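You operate a simulated robot arm through the tools that you are given. There is no shell and no other tool. Be economical: measure what you need, move in short steps, check, and stop when the job is done.

You run a simulated robot arm. Do the job below in one go: nothing can be reset, and whatever is moved stays where it is left.

Task
Take the 6 fuse from the trolley top and put it on top of the green slim cylinder.

Only the result counts: the job must be done as asked and must still hold three seconds after the hand-in. Knocking over, shifting, dropping, spilling or breaking anything else fails it.

Robot
A 6-joint arm with a two-finger parallel gripper, fixed in place. Base frame: the origin is at the foot of the arm, x ahead of it, y to its left, z up; the work surface is at about z = 0. Lengths are in m, angles in rad, forces in N, time in s.
With the tool pointing down near the work surface it reaches from about 0.14 to 0.58 m from the base axis. Its first joint turns from -1.152 to 1.152 rad. Payload 2.1 kg.
The tool frame sits at the grasp point between the pads (the TCP): z along the fingers, y along the line on which they close. The tips reach 0.03 m beyond it. Largest opening 0.094 m; finger width 0.028, thickness 0.01; the body of the gripper, 0.05 by 0.096 m, starts 0.055 m behind the TCP.
Orientation is that of the tool frame in the base frame, as a unit quaternion [x, y, z, w]. With the fingers straight down and closing along the base's y, the tool's x points along the base's -x, its y along +y and its z along -z.

Tools
- The arm moves only by the tool jog_arm. Its argument "plan" is a list of rows, each a list of 5 numbers: the finger opening in m, from 0 to 0.094, then the shift along the tool's x, y, z in m, then the turn about the tool's z in rad. In form: [[hand, tx, ty, tz, yaw], ...]. A call has 1 to 10 rows; each row shifts and turns the commanded pose from where the row before left it, along the tool's axes as they then stand. A row lasts 0.2 s, in which the tool goes at most 0.05 m and 0.15 rad; a call with a longer step from one row to the next is refused whole, and so is a gripper value outside its range. Where a pose cannot be reached the arm comes as near as it can. A force on the tool above 40 N (or 10 N above the force at the start of the call, whichever is more), or a blocked arm, ends the call early, and 0.2 s more pass. Each finger travels about 0.072 m/s and halts on what it meets, pressing with about 25 N; the grip force reading is that of the motor and also rises with nothing between the fingers. The clock runs only during rows and for 0.2 s after the last one: add rows that do not move to give the fingers time. It gives the time, the measured TCP pose, the force on the tool (base axes), the opening and the grip force at its end, in the units of the frame above (readings bear some noise), and new pictures: "pictures" is both (left out), scene, wrist or none.
- Cameras (640 x 400 px; columns grow to the right, rows downward): "scene" is fixed at [0.0533, -0.3678, 0.4949]; the picture's right is [0.80, -0.60, 0.00], its down [-0.28, -0.37, -0.89] and it looks along [0.53, 0.71, -0.46] (base axes); focal length 346 px, centre (320, 200). "wrist" rides on the gripper at [-0.037, 0, -0.058] in the tool frame; the picture's right is [0.00, -1.00, 0.00], its down [0.97, 0.00, -0.24] and it looks along [0.24, 0.00, 0.97] (tool axes); focal length 218 px, centre (320, 200).
- probe_pixels(camera, pixels): for up to 12 pixels [column, row] of the newest picture of that camera ("zoom" is the newest enlarged one), the place [x, y, z] in the base frame of the surface seen there, good to about 0.002 m. The clock stands still meanwhile.
- close_up(camera, box): a new picture of the part [left, top, right, bottom] of that camera's present view, enlarged. The clock stands still meanwhile.
- close_job(): hands the job in; it is judged then, once.

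Go step by step. Measure first, check grasps and placings, and put right what went wrong. The budget is 60 turns and 120 pictures, counting those below and the enlarged ones. Unless the task says otherwise, let go and move clear before handing in, and close with one line.

The tools are called after ">>>" as name(argument=value, ...) on one line, values as JSON. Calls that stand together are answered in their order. jog_arm: Moves the arm, as the interface text tells. Its arguments: {"type":"object","properties":{"plan":{"type":"array","items":{"type":"array","items":{"type":"number"}}},"pictures":{"type":"string","enum":["both","scene","wrist","none"]}},"required":["plan"]} The other tools are called the same way: probe_pixels (camera, pixels) gives the place of the surface under pixels of a picture; close_up (camera, box) takes an enlarged picture of a part of a camera's view; close_job () hands the job in.

At the start:

```text
time_s: 0.0
tcp_pos: [0.2635, 0.2005, 0.3381]
tcp_rot: [0.0, 1.0, -0.001, 0.001]
contact_force: [-1.3, -0.5, -0.5]
finger_gap: 0.0938
finger_force: 0.0
```

scene: 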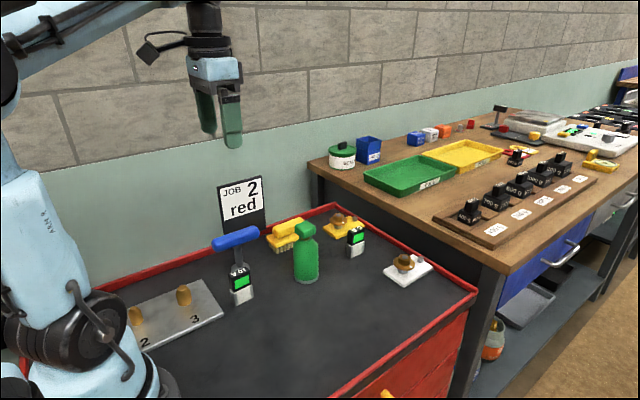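
wrist: 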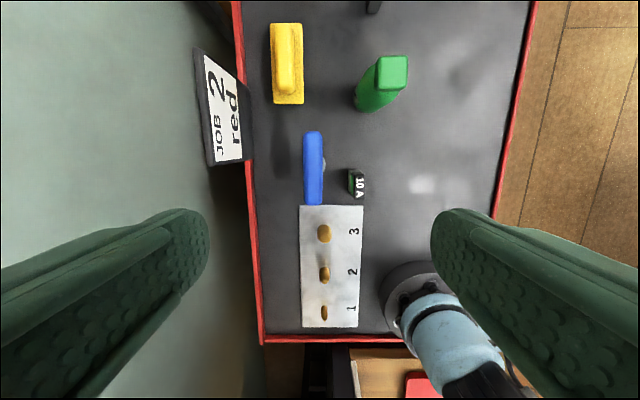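

The scene shows two dark fuse-like items with green windows at about (240,283) and (356,240), and a green cylinder at (306,255). I'll enlarge them to read the labels.

>>> close_up(camera="scene", box=[200, 200, 300, 320])

>>> close_up(camera="scene", box=[270, 200, 440, 300])

>>> close_up(camera="wrist", box=[260, 0, 440, 220])

```text
3.33 times, centred on (250, 260) of scene
```

zoom: 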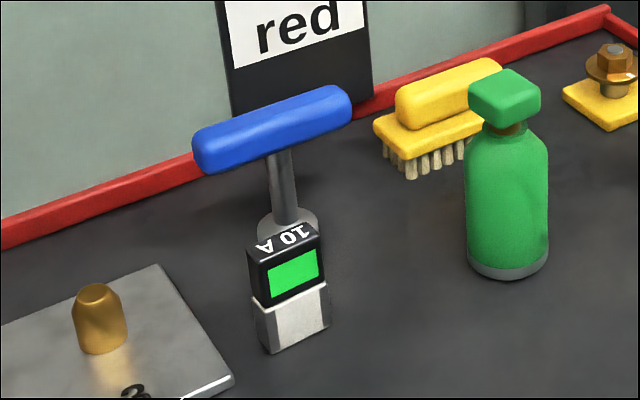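

```text
3.76 times, centred on (355, 250) of scene
```

zoom: 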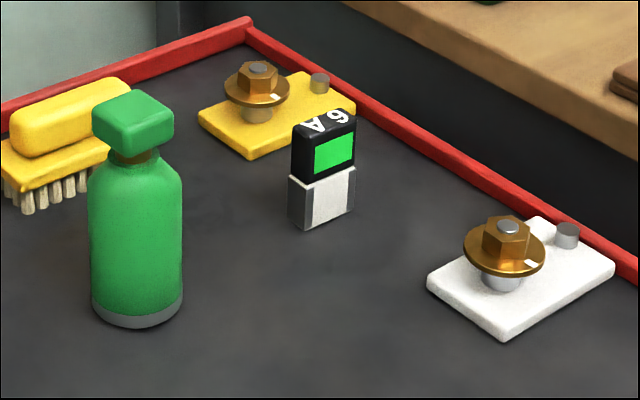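

```text
1.82 times, centred on (350, 110) of wrist
```

zoom: 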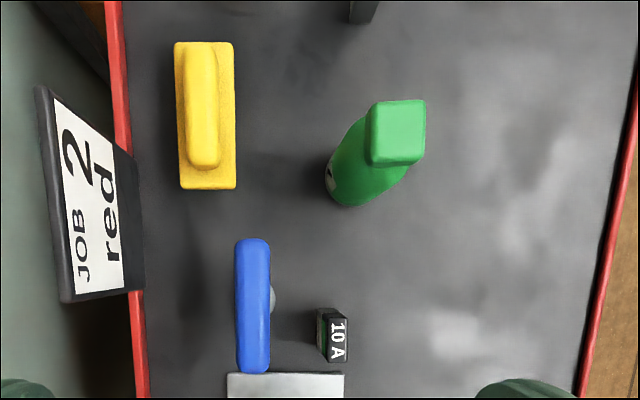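

The 6 A fuse is at scene (356,240); the green bottle-like cylinder is at (306,255), and another green-lidded can is at (342,155). I'll measure these and look at the can.

>>> close_up(camera="scene", box=[310, 90, 630, 290])

>>> probe_pixels(camera="scene", pixels=[[355, 231], [349, 233], [364, 231], [356, 253], [305, 227], [306, 232], [306, 260], [300, 225], [307, 290], [342, 145], [342, 160], [403, 258]])

>>> close_up(camera="scene", box=[325, 215, 389, 265])

```text
2.00 times, centred on (470, 190) of scene
```

zoom: 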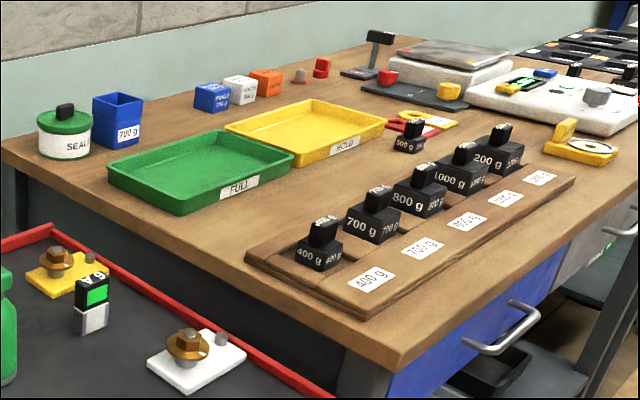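

```text
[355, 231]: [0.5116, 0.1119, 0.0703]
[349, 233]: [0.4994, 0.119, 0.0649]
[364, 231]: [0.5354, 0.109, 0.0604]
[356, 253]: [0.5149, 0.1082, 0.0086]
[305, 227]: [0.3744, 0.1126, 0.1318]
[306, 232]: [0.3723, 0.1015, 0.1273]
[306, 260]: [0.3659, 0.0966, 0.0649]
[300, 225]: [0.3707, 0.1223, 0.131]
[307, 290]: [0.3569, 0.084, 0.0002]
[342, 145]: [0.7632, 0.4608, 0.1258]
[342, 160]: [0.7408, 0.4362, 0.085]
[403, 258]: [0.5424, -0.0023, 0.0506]
```

```text
8.00 times, centred on (357, 240) of scene
```

zoom: 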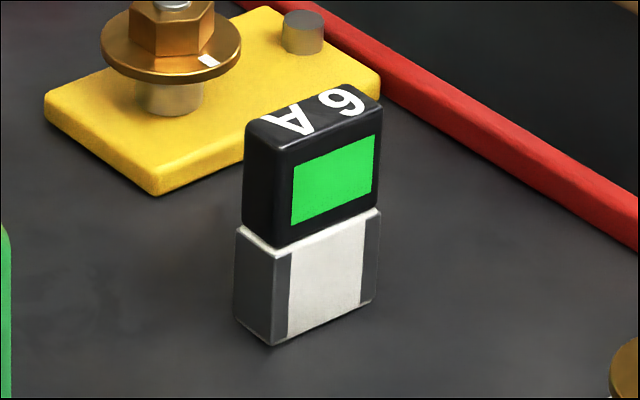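

The can is far out of reach, so the green bottle (top z≈0.131) is the target. I'll measure the fuse precisely in the zoom.

>>> probe_pixels(camera="zoom", pixels=[[255, 128], [285, 145], [372, 108], [340, 88], [315, 115], [290, 230], [370, 200], [250, 200], [240, 310], [272, 338], [370, 295], [265, 150]])

>>> close_up(camera="scene", box=[274, 210, 338, 250])

```text
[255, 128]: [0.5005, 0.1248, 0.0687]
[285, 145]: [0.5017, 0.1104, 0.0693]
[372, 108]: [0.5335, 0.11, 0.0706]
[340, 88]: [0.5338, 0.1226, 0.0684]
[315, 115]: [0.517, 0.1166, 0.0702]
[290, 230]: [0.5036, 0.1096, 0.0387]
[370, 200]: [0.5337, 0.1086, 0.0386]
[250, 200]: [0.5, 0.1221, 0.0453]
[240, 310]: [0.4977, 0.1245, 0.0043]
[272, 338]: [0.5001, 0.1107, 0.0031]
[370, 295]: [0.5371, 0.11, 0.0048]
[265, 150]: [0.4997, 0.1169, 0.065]
```

```text
10.00 times, centred on (306, 230) of scene
```

zoom: 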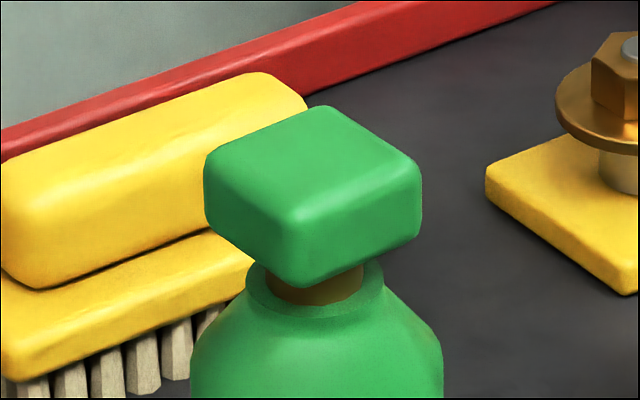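

The fuse is about 0.035 (x) × 0.016 (y) × 0.070, centred near (0.517, 0.117), aligned with base axes. Now I'll measure the cap top.

>>> probe_pixels(camera="zoom", pixels=[[222, 155], [318, 112], [405, 165], [295, 212], [310, 160], [245, 210], [350, 230], [260, 145], [360, 140], [350, 190], [255, 185], [410, 200]])

>>> probe_pixels(camera="wrist", pixels=[[393, 72], [382, 60], [405, 60], [405, 86], [382, 86], [372, 5]])

```text
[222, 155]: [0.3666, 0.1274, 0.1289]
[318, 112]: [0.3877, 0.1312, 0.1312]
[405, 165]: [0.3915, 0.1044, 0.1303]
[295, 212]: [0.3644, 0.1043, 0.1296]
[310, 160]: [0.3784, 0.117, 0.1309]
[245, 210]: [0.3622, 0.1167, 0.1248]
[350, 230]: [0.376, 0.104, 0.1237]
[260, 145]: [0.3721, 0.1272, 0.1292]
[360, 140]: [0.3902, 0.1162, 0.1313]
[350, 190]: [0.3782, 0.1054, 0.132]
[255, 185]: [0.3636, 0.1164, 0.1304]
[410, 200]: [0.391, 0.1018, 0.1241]
```

```text
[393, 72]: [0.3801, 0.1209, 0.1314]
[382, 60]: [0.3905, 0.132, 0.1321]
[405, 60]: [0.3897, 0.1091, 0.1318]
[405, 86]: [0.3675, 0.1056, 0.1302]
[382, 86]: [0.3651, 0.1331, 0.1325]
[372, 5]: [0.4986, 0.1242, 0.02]
```

The cap spans x 0.362–0.393, y 0.103–0.134, centre (0.378, 0.118), top z 0.131. I'll move above the fuse at safe height, narrowing the fingers to 0.05.

>>> jog_arm(plan=[[0.05, -0.0362, -0.0119, 0.012, 0], [0.05, -0.0362, -0.0119, 0.012, 0], [0.05, -0.0362, -0.0119, 0.012, 0], [0.05, -0.0362, -0.0119, 0.012, 0], [0.05, -0.0362, -0.0119, 0.012, 0], [0.05, -0.0362, -0.0119, 0.012, 0], [0.05, -0.0363, -0.0121, 0.012, 0], [0.05, 0, 0, 0, 0]])

>>> probe_pixels(camera="scene", pixels=[[328, 232], [340, 237], [341, 222], [350, 213], [361, 228]])

```text
time_s: 1.8
tcp_pos: [0.5154, 0.1187, 0.2547]
tcp_rot: [0.001, 1.0, 0.0, 0.001]
contact_force: [0.3, 0.5, -0.3]
finger_gap: 0.0501
finger_force: 0.1
```

scene: 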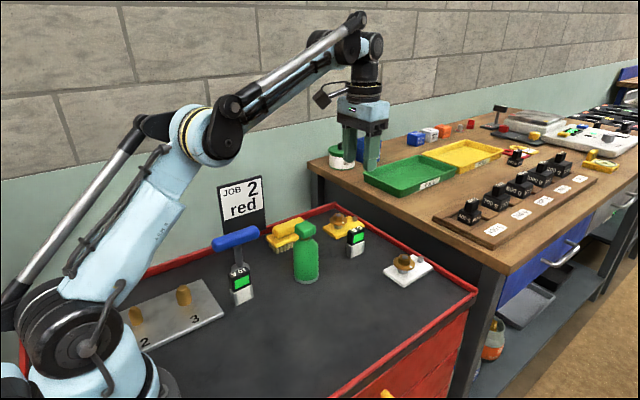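
wrist: 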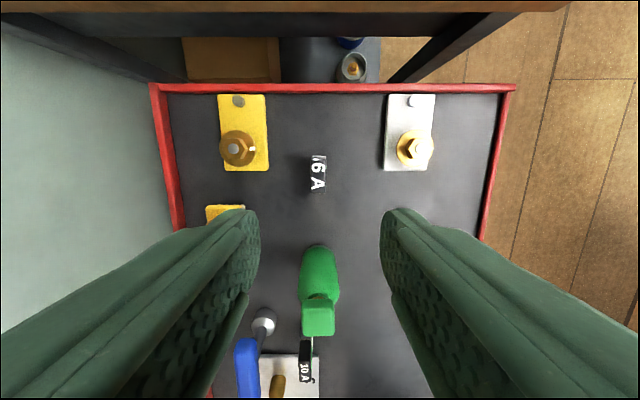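

```text
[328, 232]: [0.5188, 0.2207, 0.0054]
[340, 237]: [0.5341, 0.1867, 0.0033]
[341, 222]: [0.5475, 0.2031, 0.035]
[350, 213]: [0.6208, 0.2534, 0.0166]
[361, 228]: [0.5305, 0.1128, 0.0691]
```

The fuse is in clear view at wrist (318,173), with the yellow plate well clear (y>0.18). I'll refine its outline from above.

>>> close_up(camera="wrist", box=[286, 153, 350, 203])

>>> probe_pixels(camera="wrist", pixels=[[313, 158], [324, 158], [313, 187], [323, 187], [318, 173], [309, 185], [309, 165]])

```text
8.00 times, centred on (318, 178) of wrist
```

zoom: 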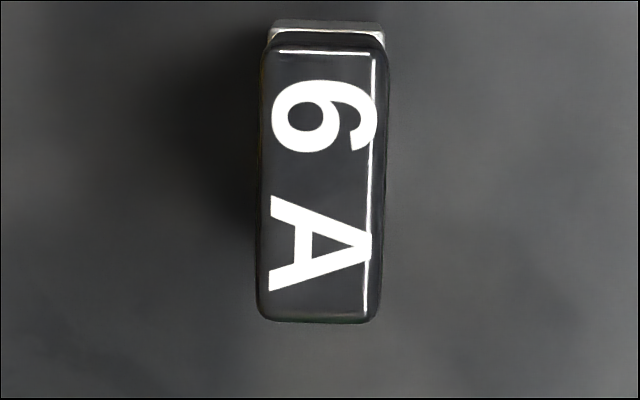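

```text
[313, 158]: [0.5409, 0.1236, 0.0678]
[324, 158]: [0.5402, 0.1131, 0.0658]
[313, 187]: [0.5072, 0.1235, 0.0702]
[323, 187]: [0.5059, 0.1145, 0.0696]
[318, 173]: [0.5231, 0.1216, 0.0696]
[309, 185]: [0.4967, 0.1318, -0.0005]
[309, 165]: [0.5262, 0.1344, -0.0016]
```

The fuse is centred about (0.518, 0.118), nearly straight under the TCP. I'll descend to TCP z≈0.075 and check.

>>> jog_arm(plan=[[0.05, -0.001, 0, 0.045, 0], [0.05, -0.001, 0, 0.045, 0], [0.05, 0, 0, 0.045, 0], [0.05, 0, 0, 0.034, 0], [0.05, 0, 0, 0, 0]])

>>> close_up(camera="scene", box=[300, 160, 428, 270])

```text
time_s: 3.0
tcp_pos: [0.5178, 0.118, 0.0851]
tcp_rot: [0.001, 1.0, 0.0, 0.001]
contact_force: [0.2, 0.3, -0.6]
finger_gap: 0.0503
finger_force: 0.1
```

scene: 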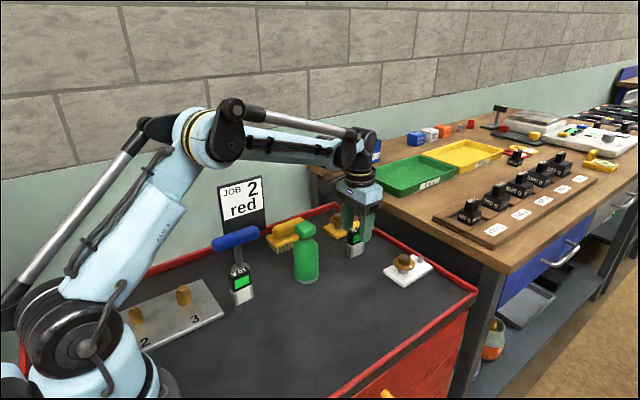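
wrist: 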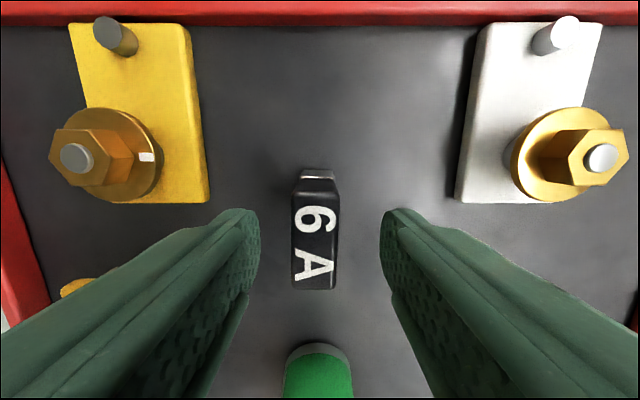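

```text
3.64 times, centred on (364, 215) of scene
```

zoom: 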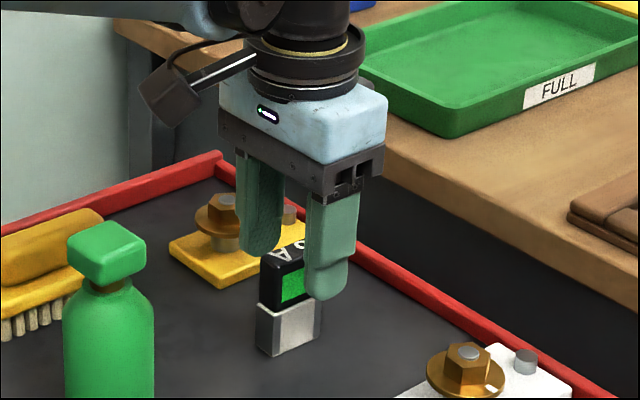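

Fuse (316,240) lies midway between the fingers within about 1 mm. I'll lower 0.04, then close.

>>> jog_arm(plan=[[0.05, 0, 0.001, 0.02, 0], [0.05, 0, 0, 0.02, 0], [0.05, 0, 0, 0, 0], [0.03, 0, 0, 0, 0], [0.018, 0, 0, 0, 0], [0.01, 0, 0, 0, 0], [0.005, 0, 0, 0, 0], [0.005, 0, 0, 0, 0]])

>>> close_up(camera="scene", box=[300, 160, 428, 270])

```text
time_s: 4.8
tcp_pos: [0.5193, 0.118, 0.0439]
tcp_rot: [0.001, 1.0, 0.0, 0.001]
contact_force: [-0.2, 0.9, 0.3]
finger_gap: 0.0216
finger_force: 24.9
```

scene: 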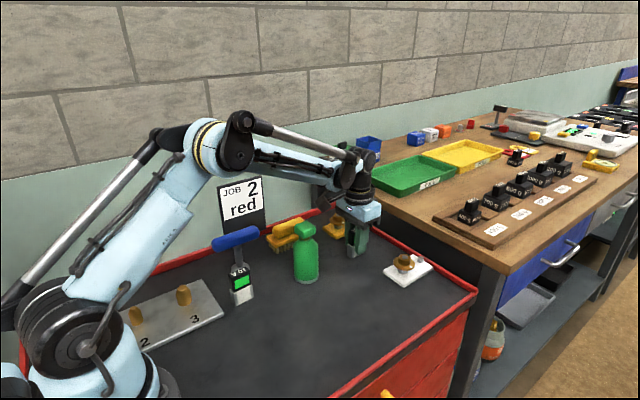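
wrist: 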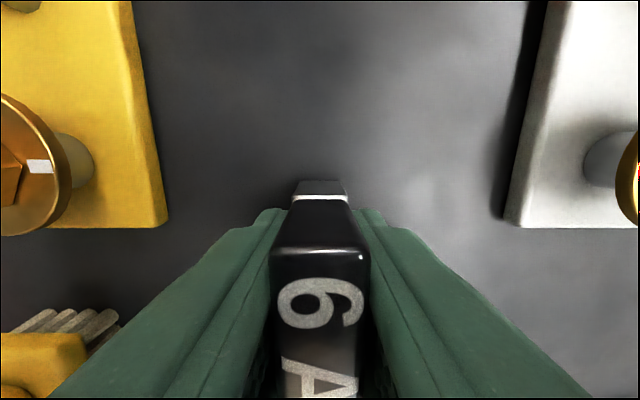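

```text
3.64 times, centred on (364, 215) of scene
```

zoom: 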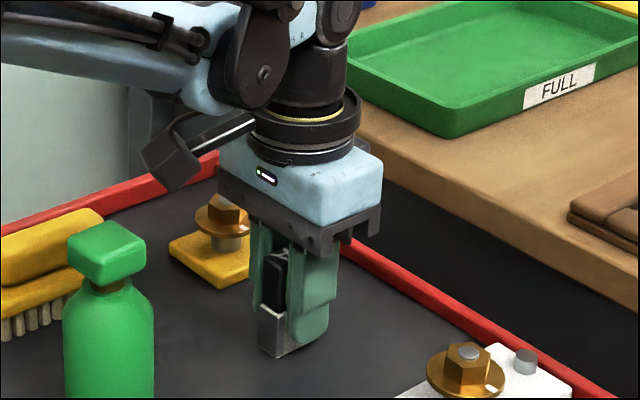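

The fuse is gripped (gap 0.0216, 25 N). I'll lift straight up and check for slip.

>>> jog_arm(plan=[[0.005, 0, 0, -0.02, 0], [0.005, 0, 0, -0.04, 0], [0.005, 0, 0, -0.04, 0], [0.005, 0, 0, -0.04, 0], [0.005, 0, 0, -0.03, 0], [0.005, 0, 0, 0, 0]])

>>> close_up(camera="scene", box=[280, 100, 440, 220])

```text
time_s: 6.2
tcp_pos: [0.5197, 0.1175, 0.2158]
tcp_rot: [0.001, 1.0, 0.0, 0.001]
contact_force: [0.7, -0.1, 0.3]
finger_gap: 0.0216
finger_force: 24.5
```

scene: 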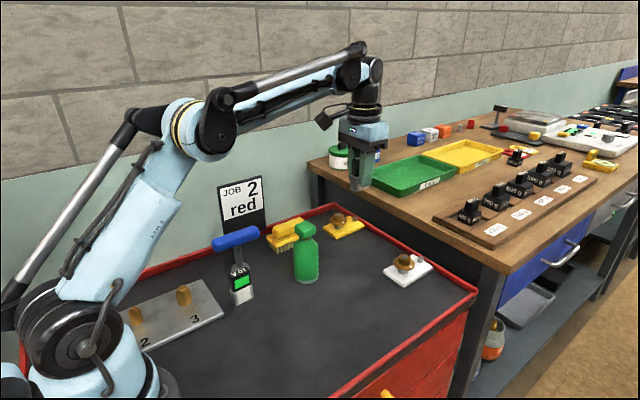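
wrist: 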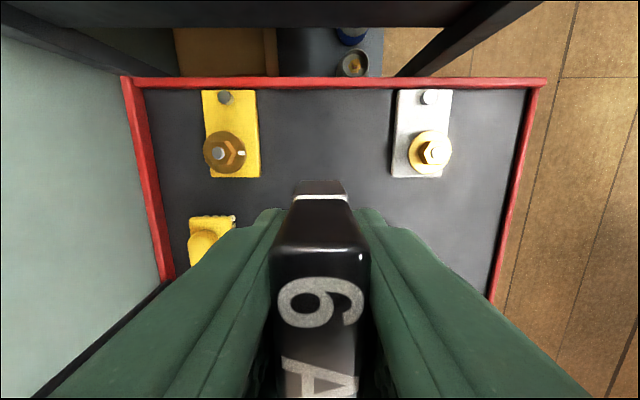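

```text
3.33 times, centred on (360, 160) of scene
```

zoom: 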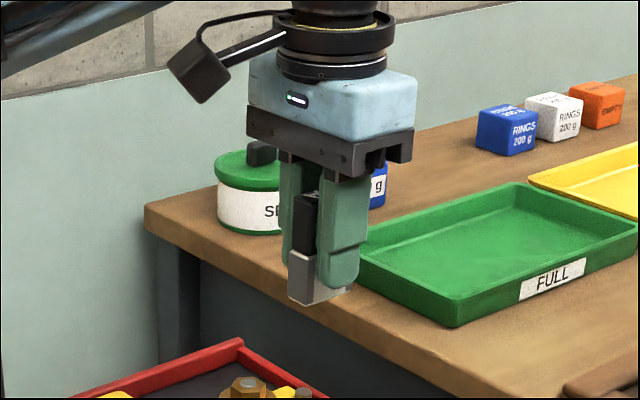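

Held firmly with no slip; its bottom is about 0.044 below the TCP. I'll move back over the cap (x −0.141).

>>> jog_arm(plan=[[0.005, 0.02, 0, -0.01, 0], [0.005, 0.035, 0, 0, 0], [0.005, 0.035, 0, 0, 0], [0.005, 0.03, 0, 0, 0], [0.005, 0.02, 0, 0, 0], [0.005, 0, 0, 0, 0], [0.005, 0, 0, 0, 0]])

>>> close_up(camera="scene", box=[250, 160, 378, 260])

```text
time_s: 7.8
tcp_pos: [0.3784, 0.1175, 0.2254]
tcp_rot: [0.0, 1.0, 0.0, 0.001]
contact_force: [-0.4, 0.2, -0.3]
finger_gap: 0.0214
finger_force: 24.6
```

scene: 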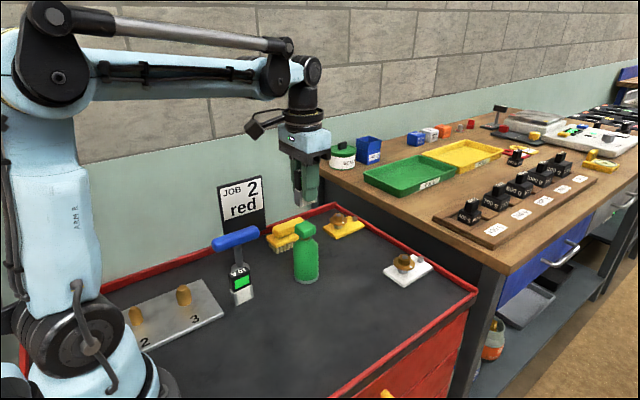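
wrist: 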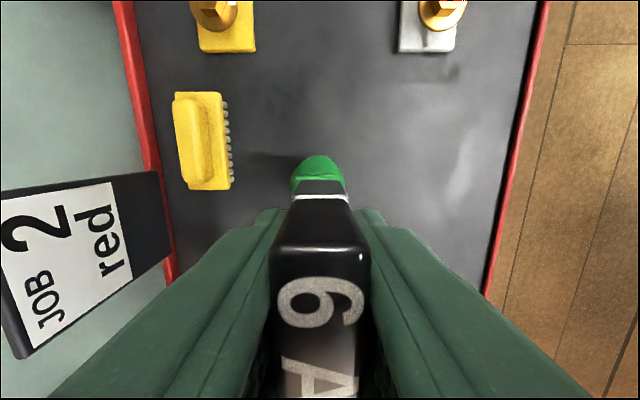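

```text
4.00 times, centred on (314, 210) of scene
```

zoom: 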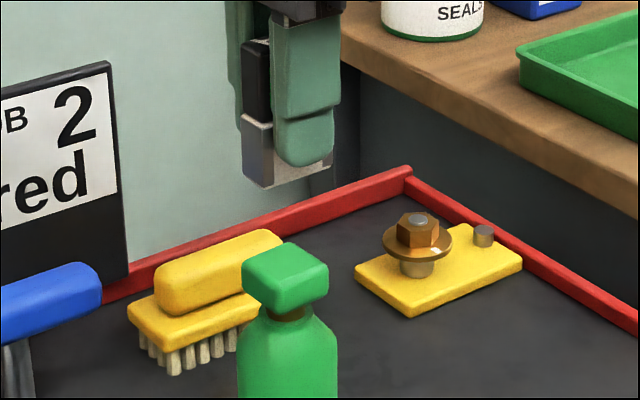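

The fuse hangs above the cap. I'll probe its bottom edges to confirm its offset before lowering.

>>> probe_pixels(camera="zoom", pixels=[[262, 184], [330, 162], [244, 170], [250, 165], [265, 182], [300, 174], [285, 255], [245, 60]])

```text
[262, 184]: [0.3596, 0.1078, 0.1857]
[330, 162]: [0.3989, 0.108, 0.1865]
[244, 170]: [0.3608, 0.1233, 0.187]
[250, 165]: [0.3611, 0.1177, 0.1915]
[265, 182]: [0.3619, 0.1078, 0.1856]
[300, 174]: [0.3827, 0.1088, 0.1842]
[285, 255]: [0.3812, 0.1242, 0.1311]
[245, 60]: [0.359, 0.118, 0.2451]
```

Fuse spans x 0.360–0.398 with its front at y 0.108, centred over the cap; bottom ≈0.182, about 0.05 above the cap. I'll lower most of the way.

>>> jog_arm(plan=[[0.005, 0, 0, 0.02, 0], [0.005, 0, 0, 0.015, 0], [0.005, 0, 0, 0.01, 0], [0.005, 0, 0, 0, 0], [0.005, 0, 0, 0, 0]], pictures="scene")

>>> close_up(camera="scene", box=[274, 200, 338, 250])

```text
time_s: 9.0
tcp_pos: [0.3807, 0.1189, 0.1812]
tcp_rot: [0.001, 1.0, 0.0, 0.001]
contact_force: [1.4, 0.1, -0.8]
finger_gap: 0.0216
finger_force: 24.7
```

scene: 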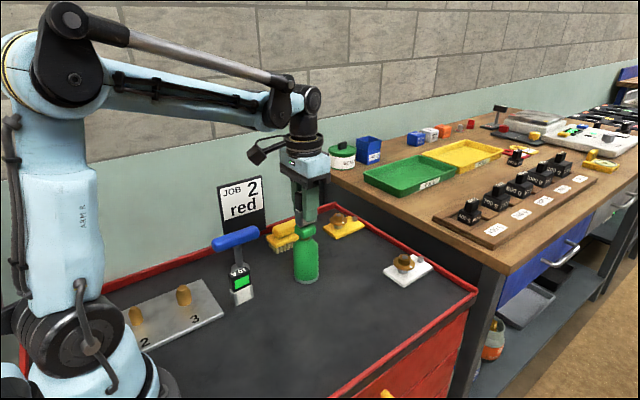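

```text
8.00 times, centred on (306, 225) of scene
```

zoom: 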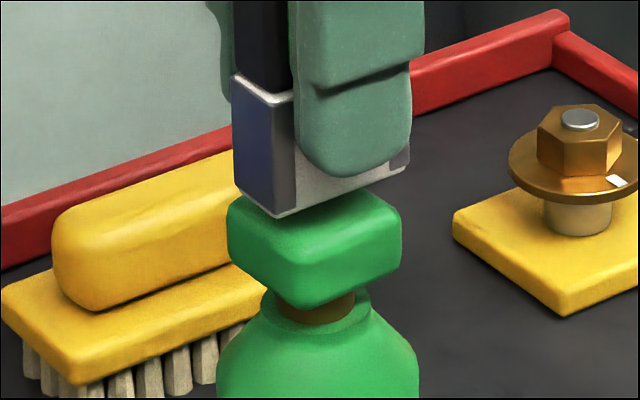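

About 5 mm of gap remains above the cap. I'll lower in tiny steps.

>>> jog_arm(plan=[[0.005, 0, 0, 0.002, 0], [0.005, 0, 0, 0.0015, 0], [0.005, 0, 0, 0, 0]], pictures="scene")

>>> close_up(camera="scene", box=[274, 200, 338, 250])

>>> probe_pixels(camera="zoom", pixels=[[275, 210], [273, 220], [285, 222], [340, 205], [400, 170], [260, 212]])

```text
time_s: 9.8
tcp_pos: [0.3802, 0.1179, 0.1776]
tcp_rot: [0.0, 1.0, 0.0, 0.002]
contact_force: [-0.7, -0.7, -0.6]
finger_gap: 0.0213
finger_force: 24.8
```

scene: 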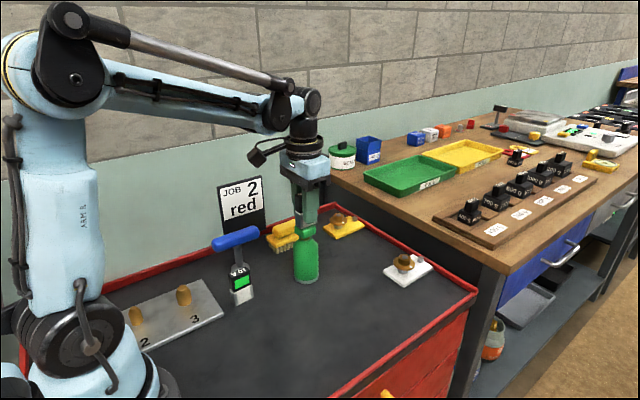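

```text
8.00 times, centred on (306, 225) of scene
```

zoom: 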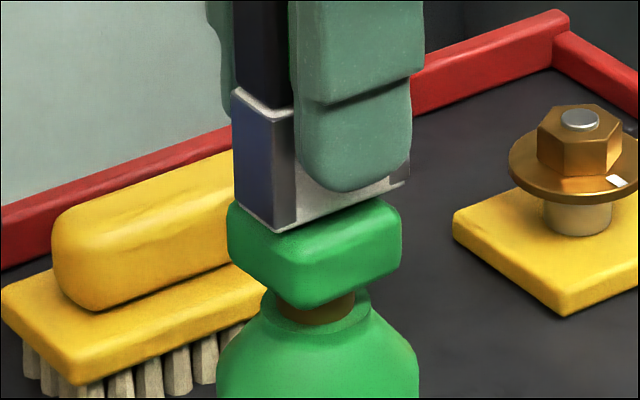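

```text
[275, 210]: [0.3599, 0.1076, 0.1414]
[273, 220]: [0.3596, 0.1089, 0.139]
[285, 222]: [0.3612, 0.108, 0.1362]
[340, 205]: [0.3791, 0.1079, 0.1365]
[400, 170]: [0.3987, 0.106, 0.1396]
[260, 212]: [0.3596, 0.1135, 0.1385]
```

The fuse's lower corner (275,231) is at z≈0.134, about 2 mm above the cap. I'll go down 1 mm at a time, watching force.

>>> jog_arm(plan=[[0.005, 0, 0, 0.001, 0], [0.005, 0, 0, 0.0007, 0], [0.005, 0, 0, 0, 0]], pictures="none")

>>> close_up(camera="scene", box=[274, 200, 338, 250])

```text
time_s: 10.6
tcp_pos: [0.3796, 0.1181, 0.1758]
tcp_rot: [0.0, 1.0, 0.0, 0.001]
contact_force: [-1.3, 1.1, 0.6]
finger_gap: 0.0216
finger_force: 24.7
```

```text
8.00 times, centred on (306, 225) of scene
```

zoom: 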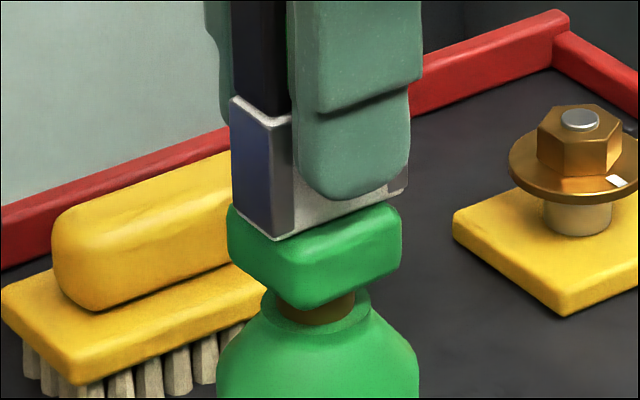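

No contact yet; the corner is now at (275,239). I'll continue by about 1 mm.

>>> jog_arm(plan=[[0.005, 0, 0, 0.0005, 0], [0.005, 0, 0, 0.0005, 0], [0.005, 0, 0, 0, 0]], pictures="none")

>>> close_up(camera="scene", box=[274, 200, 338, 250])

```text
time_s: 11.4
tcp_pos: [0.3788, 0.1174, 0.1747]
tcp_rot: [0.0, 1.0, 0.0, 0.001]
contact_force: [1.1, -2.0, 16.4]
finger_gap: 0.0217
finger_force: 24.6
```

```text
8.00 times, centred on (306, 225) of scene
```

zoom: 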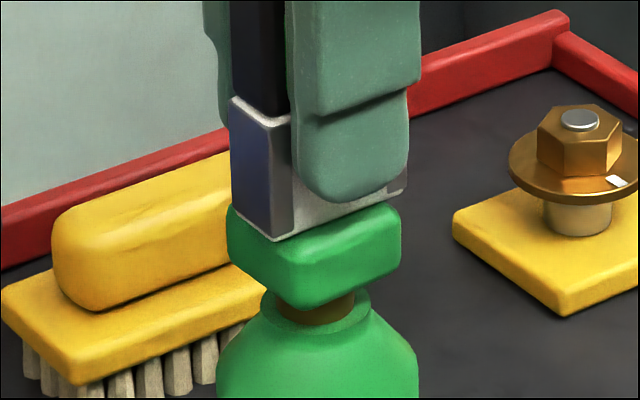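

Contact confirmed (16 N). I'll ease off 0.6 mm and open gently.

>>> jog_arm(plan=[[0.005, 0, 0, -0.0006, 0], [0.005, 0, 0, 0, 0], [0.022, 0, 0, 0, 0], [0.024, 0, 0, 0, 0], [0.028, 0, 0, 0, 0], [0.034, 0, 0, 0, 0], [0.042, 0, 0, 0, 0], [0.05, 0, 0, 0, 0]])

>>> close_up(camera="scene", box=[274, 190, 338, 250])

```text
time_s: 13.2
tcp_pos: [0.3801, 0.119, 0.1748]
tcp_rot: [0.002, 1.0, -0.001, 0.0]
contact_force: [0.2, -0.5, 0.5]
finger_gap: 0.0499
finger_force: 0.0
```

scene: 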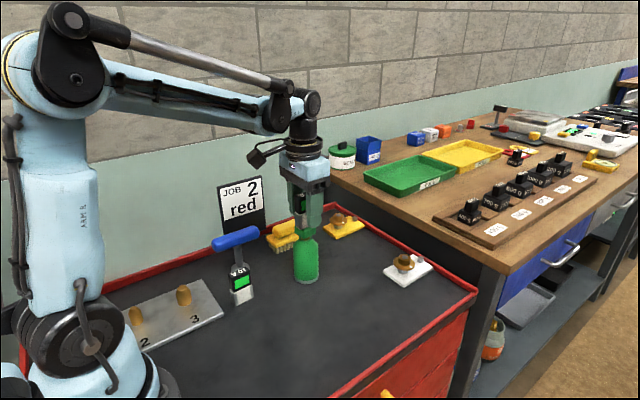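
wrist: 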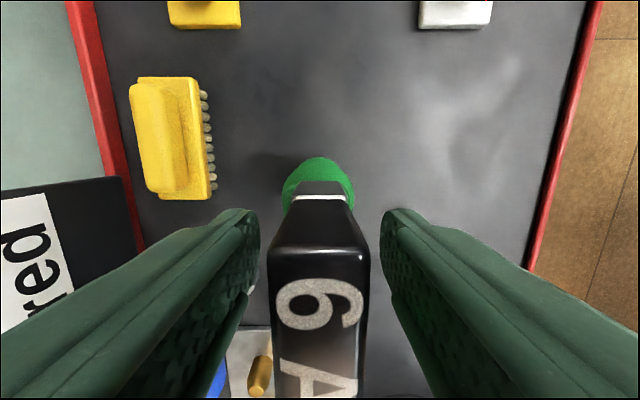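

```text
6.67 times, centred on (306, 220) of scene
```

zoom: 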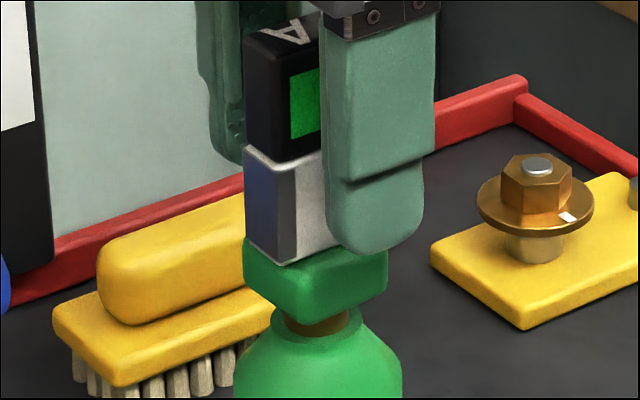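

The fuse stands upright on the cap with both fingers clear. I'll rise straight up until well above it, then check.

>>> jog_arm(plan=[[0.05, 0, 0, -0.015, 0], [0.05, 0, 0, -0.03, 0], [0.05, 0, 0, -0.04, 0], [0.05, 0, 0, -0.04, 0], [0.05, 0, 0, 0, 0], [0.05, 0, 0, 0, 0], [0.05, 0, 0, 0, 0], [0.05, 0, 0, 0, 0]])

>>> close_up(camera="scene", box=[250, 160, 378, 290])

```text
time_s: 15.0
tcp_pos: [0.3769, 0.1173, 0.2993]
tcp_rot: [0.0, 1.0, 0.0, 0.001]
contact_force: [0.3, -0.1, 0.1]
finger_gap: 0.0499
finger_force: 0.0
```

scene: 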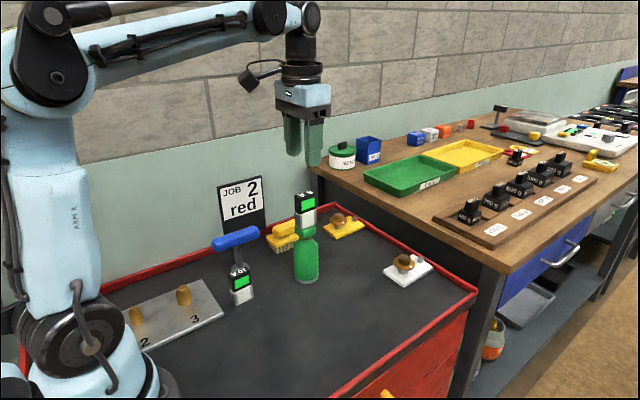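
wrist: 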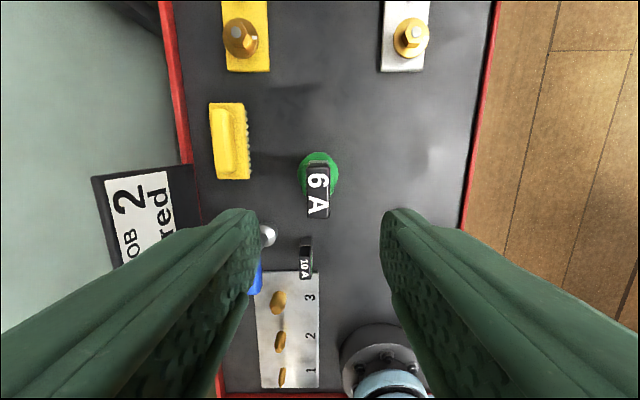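

```text
3.08 times, centred on (314, 225) of scene
```

zoom: 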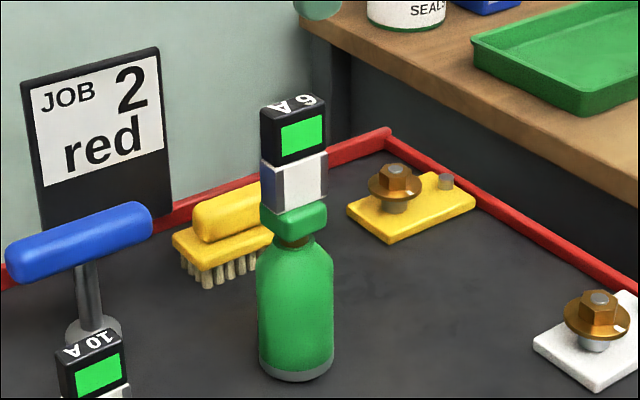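

The 6 A fuse stands steady on the green bottle's cap (zoom 295,150), the gripper is clear, and nothing else has moved. I'm handing in.

>>> close_job()

```text
The job is handed in.
```

The 6 A fuse is standing upright on the cap of the green bottle, which I took to be the green slim cylinder. The gripper is clear, nothing else was moved, and the job is handed in.
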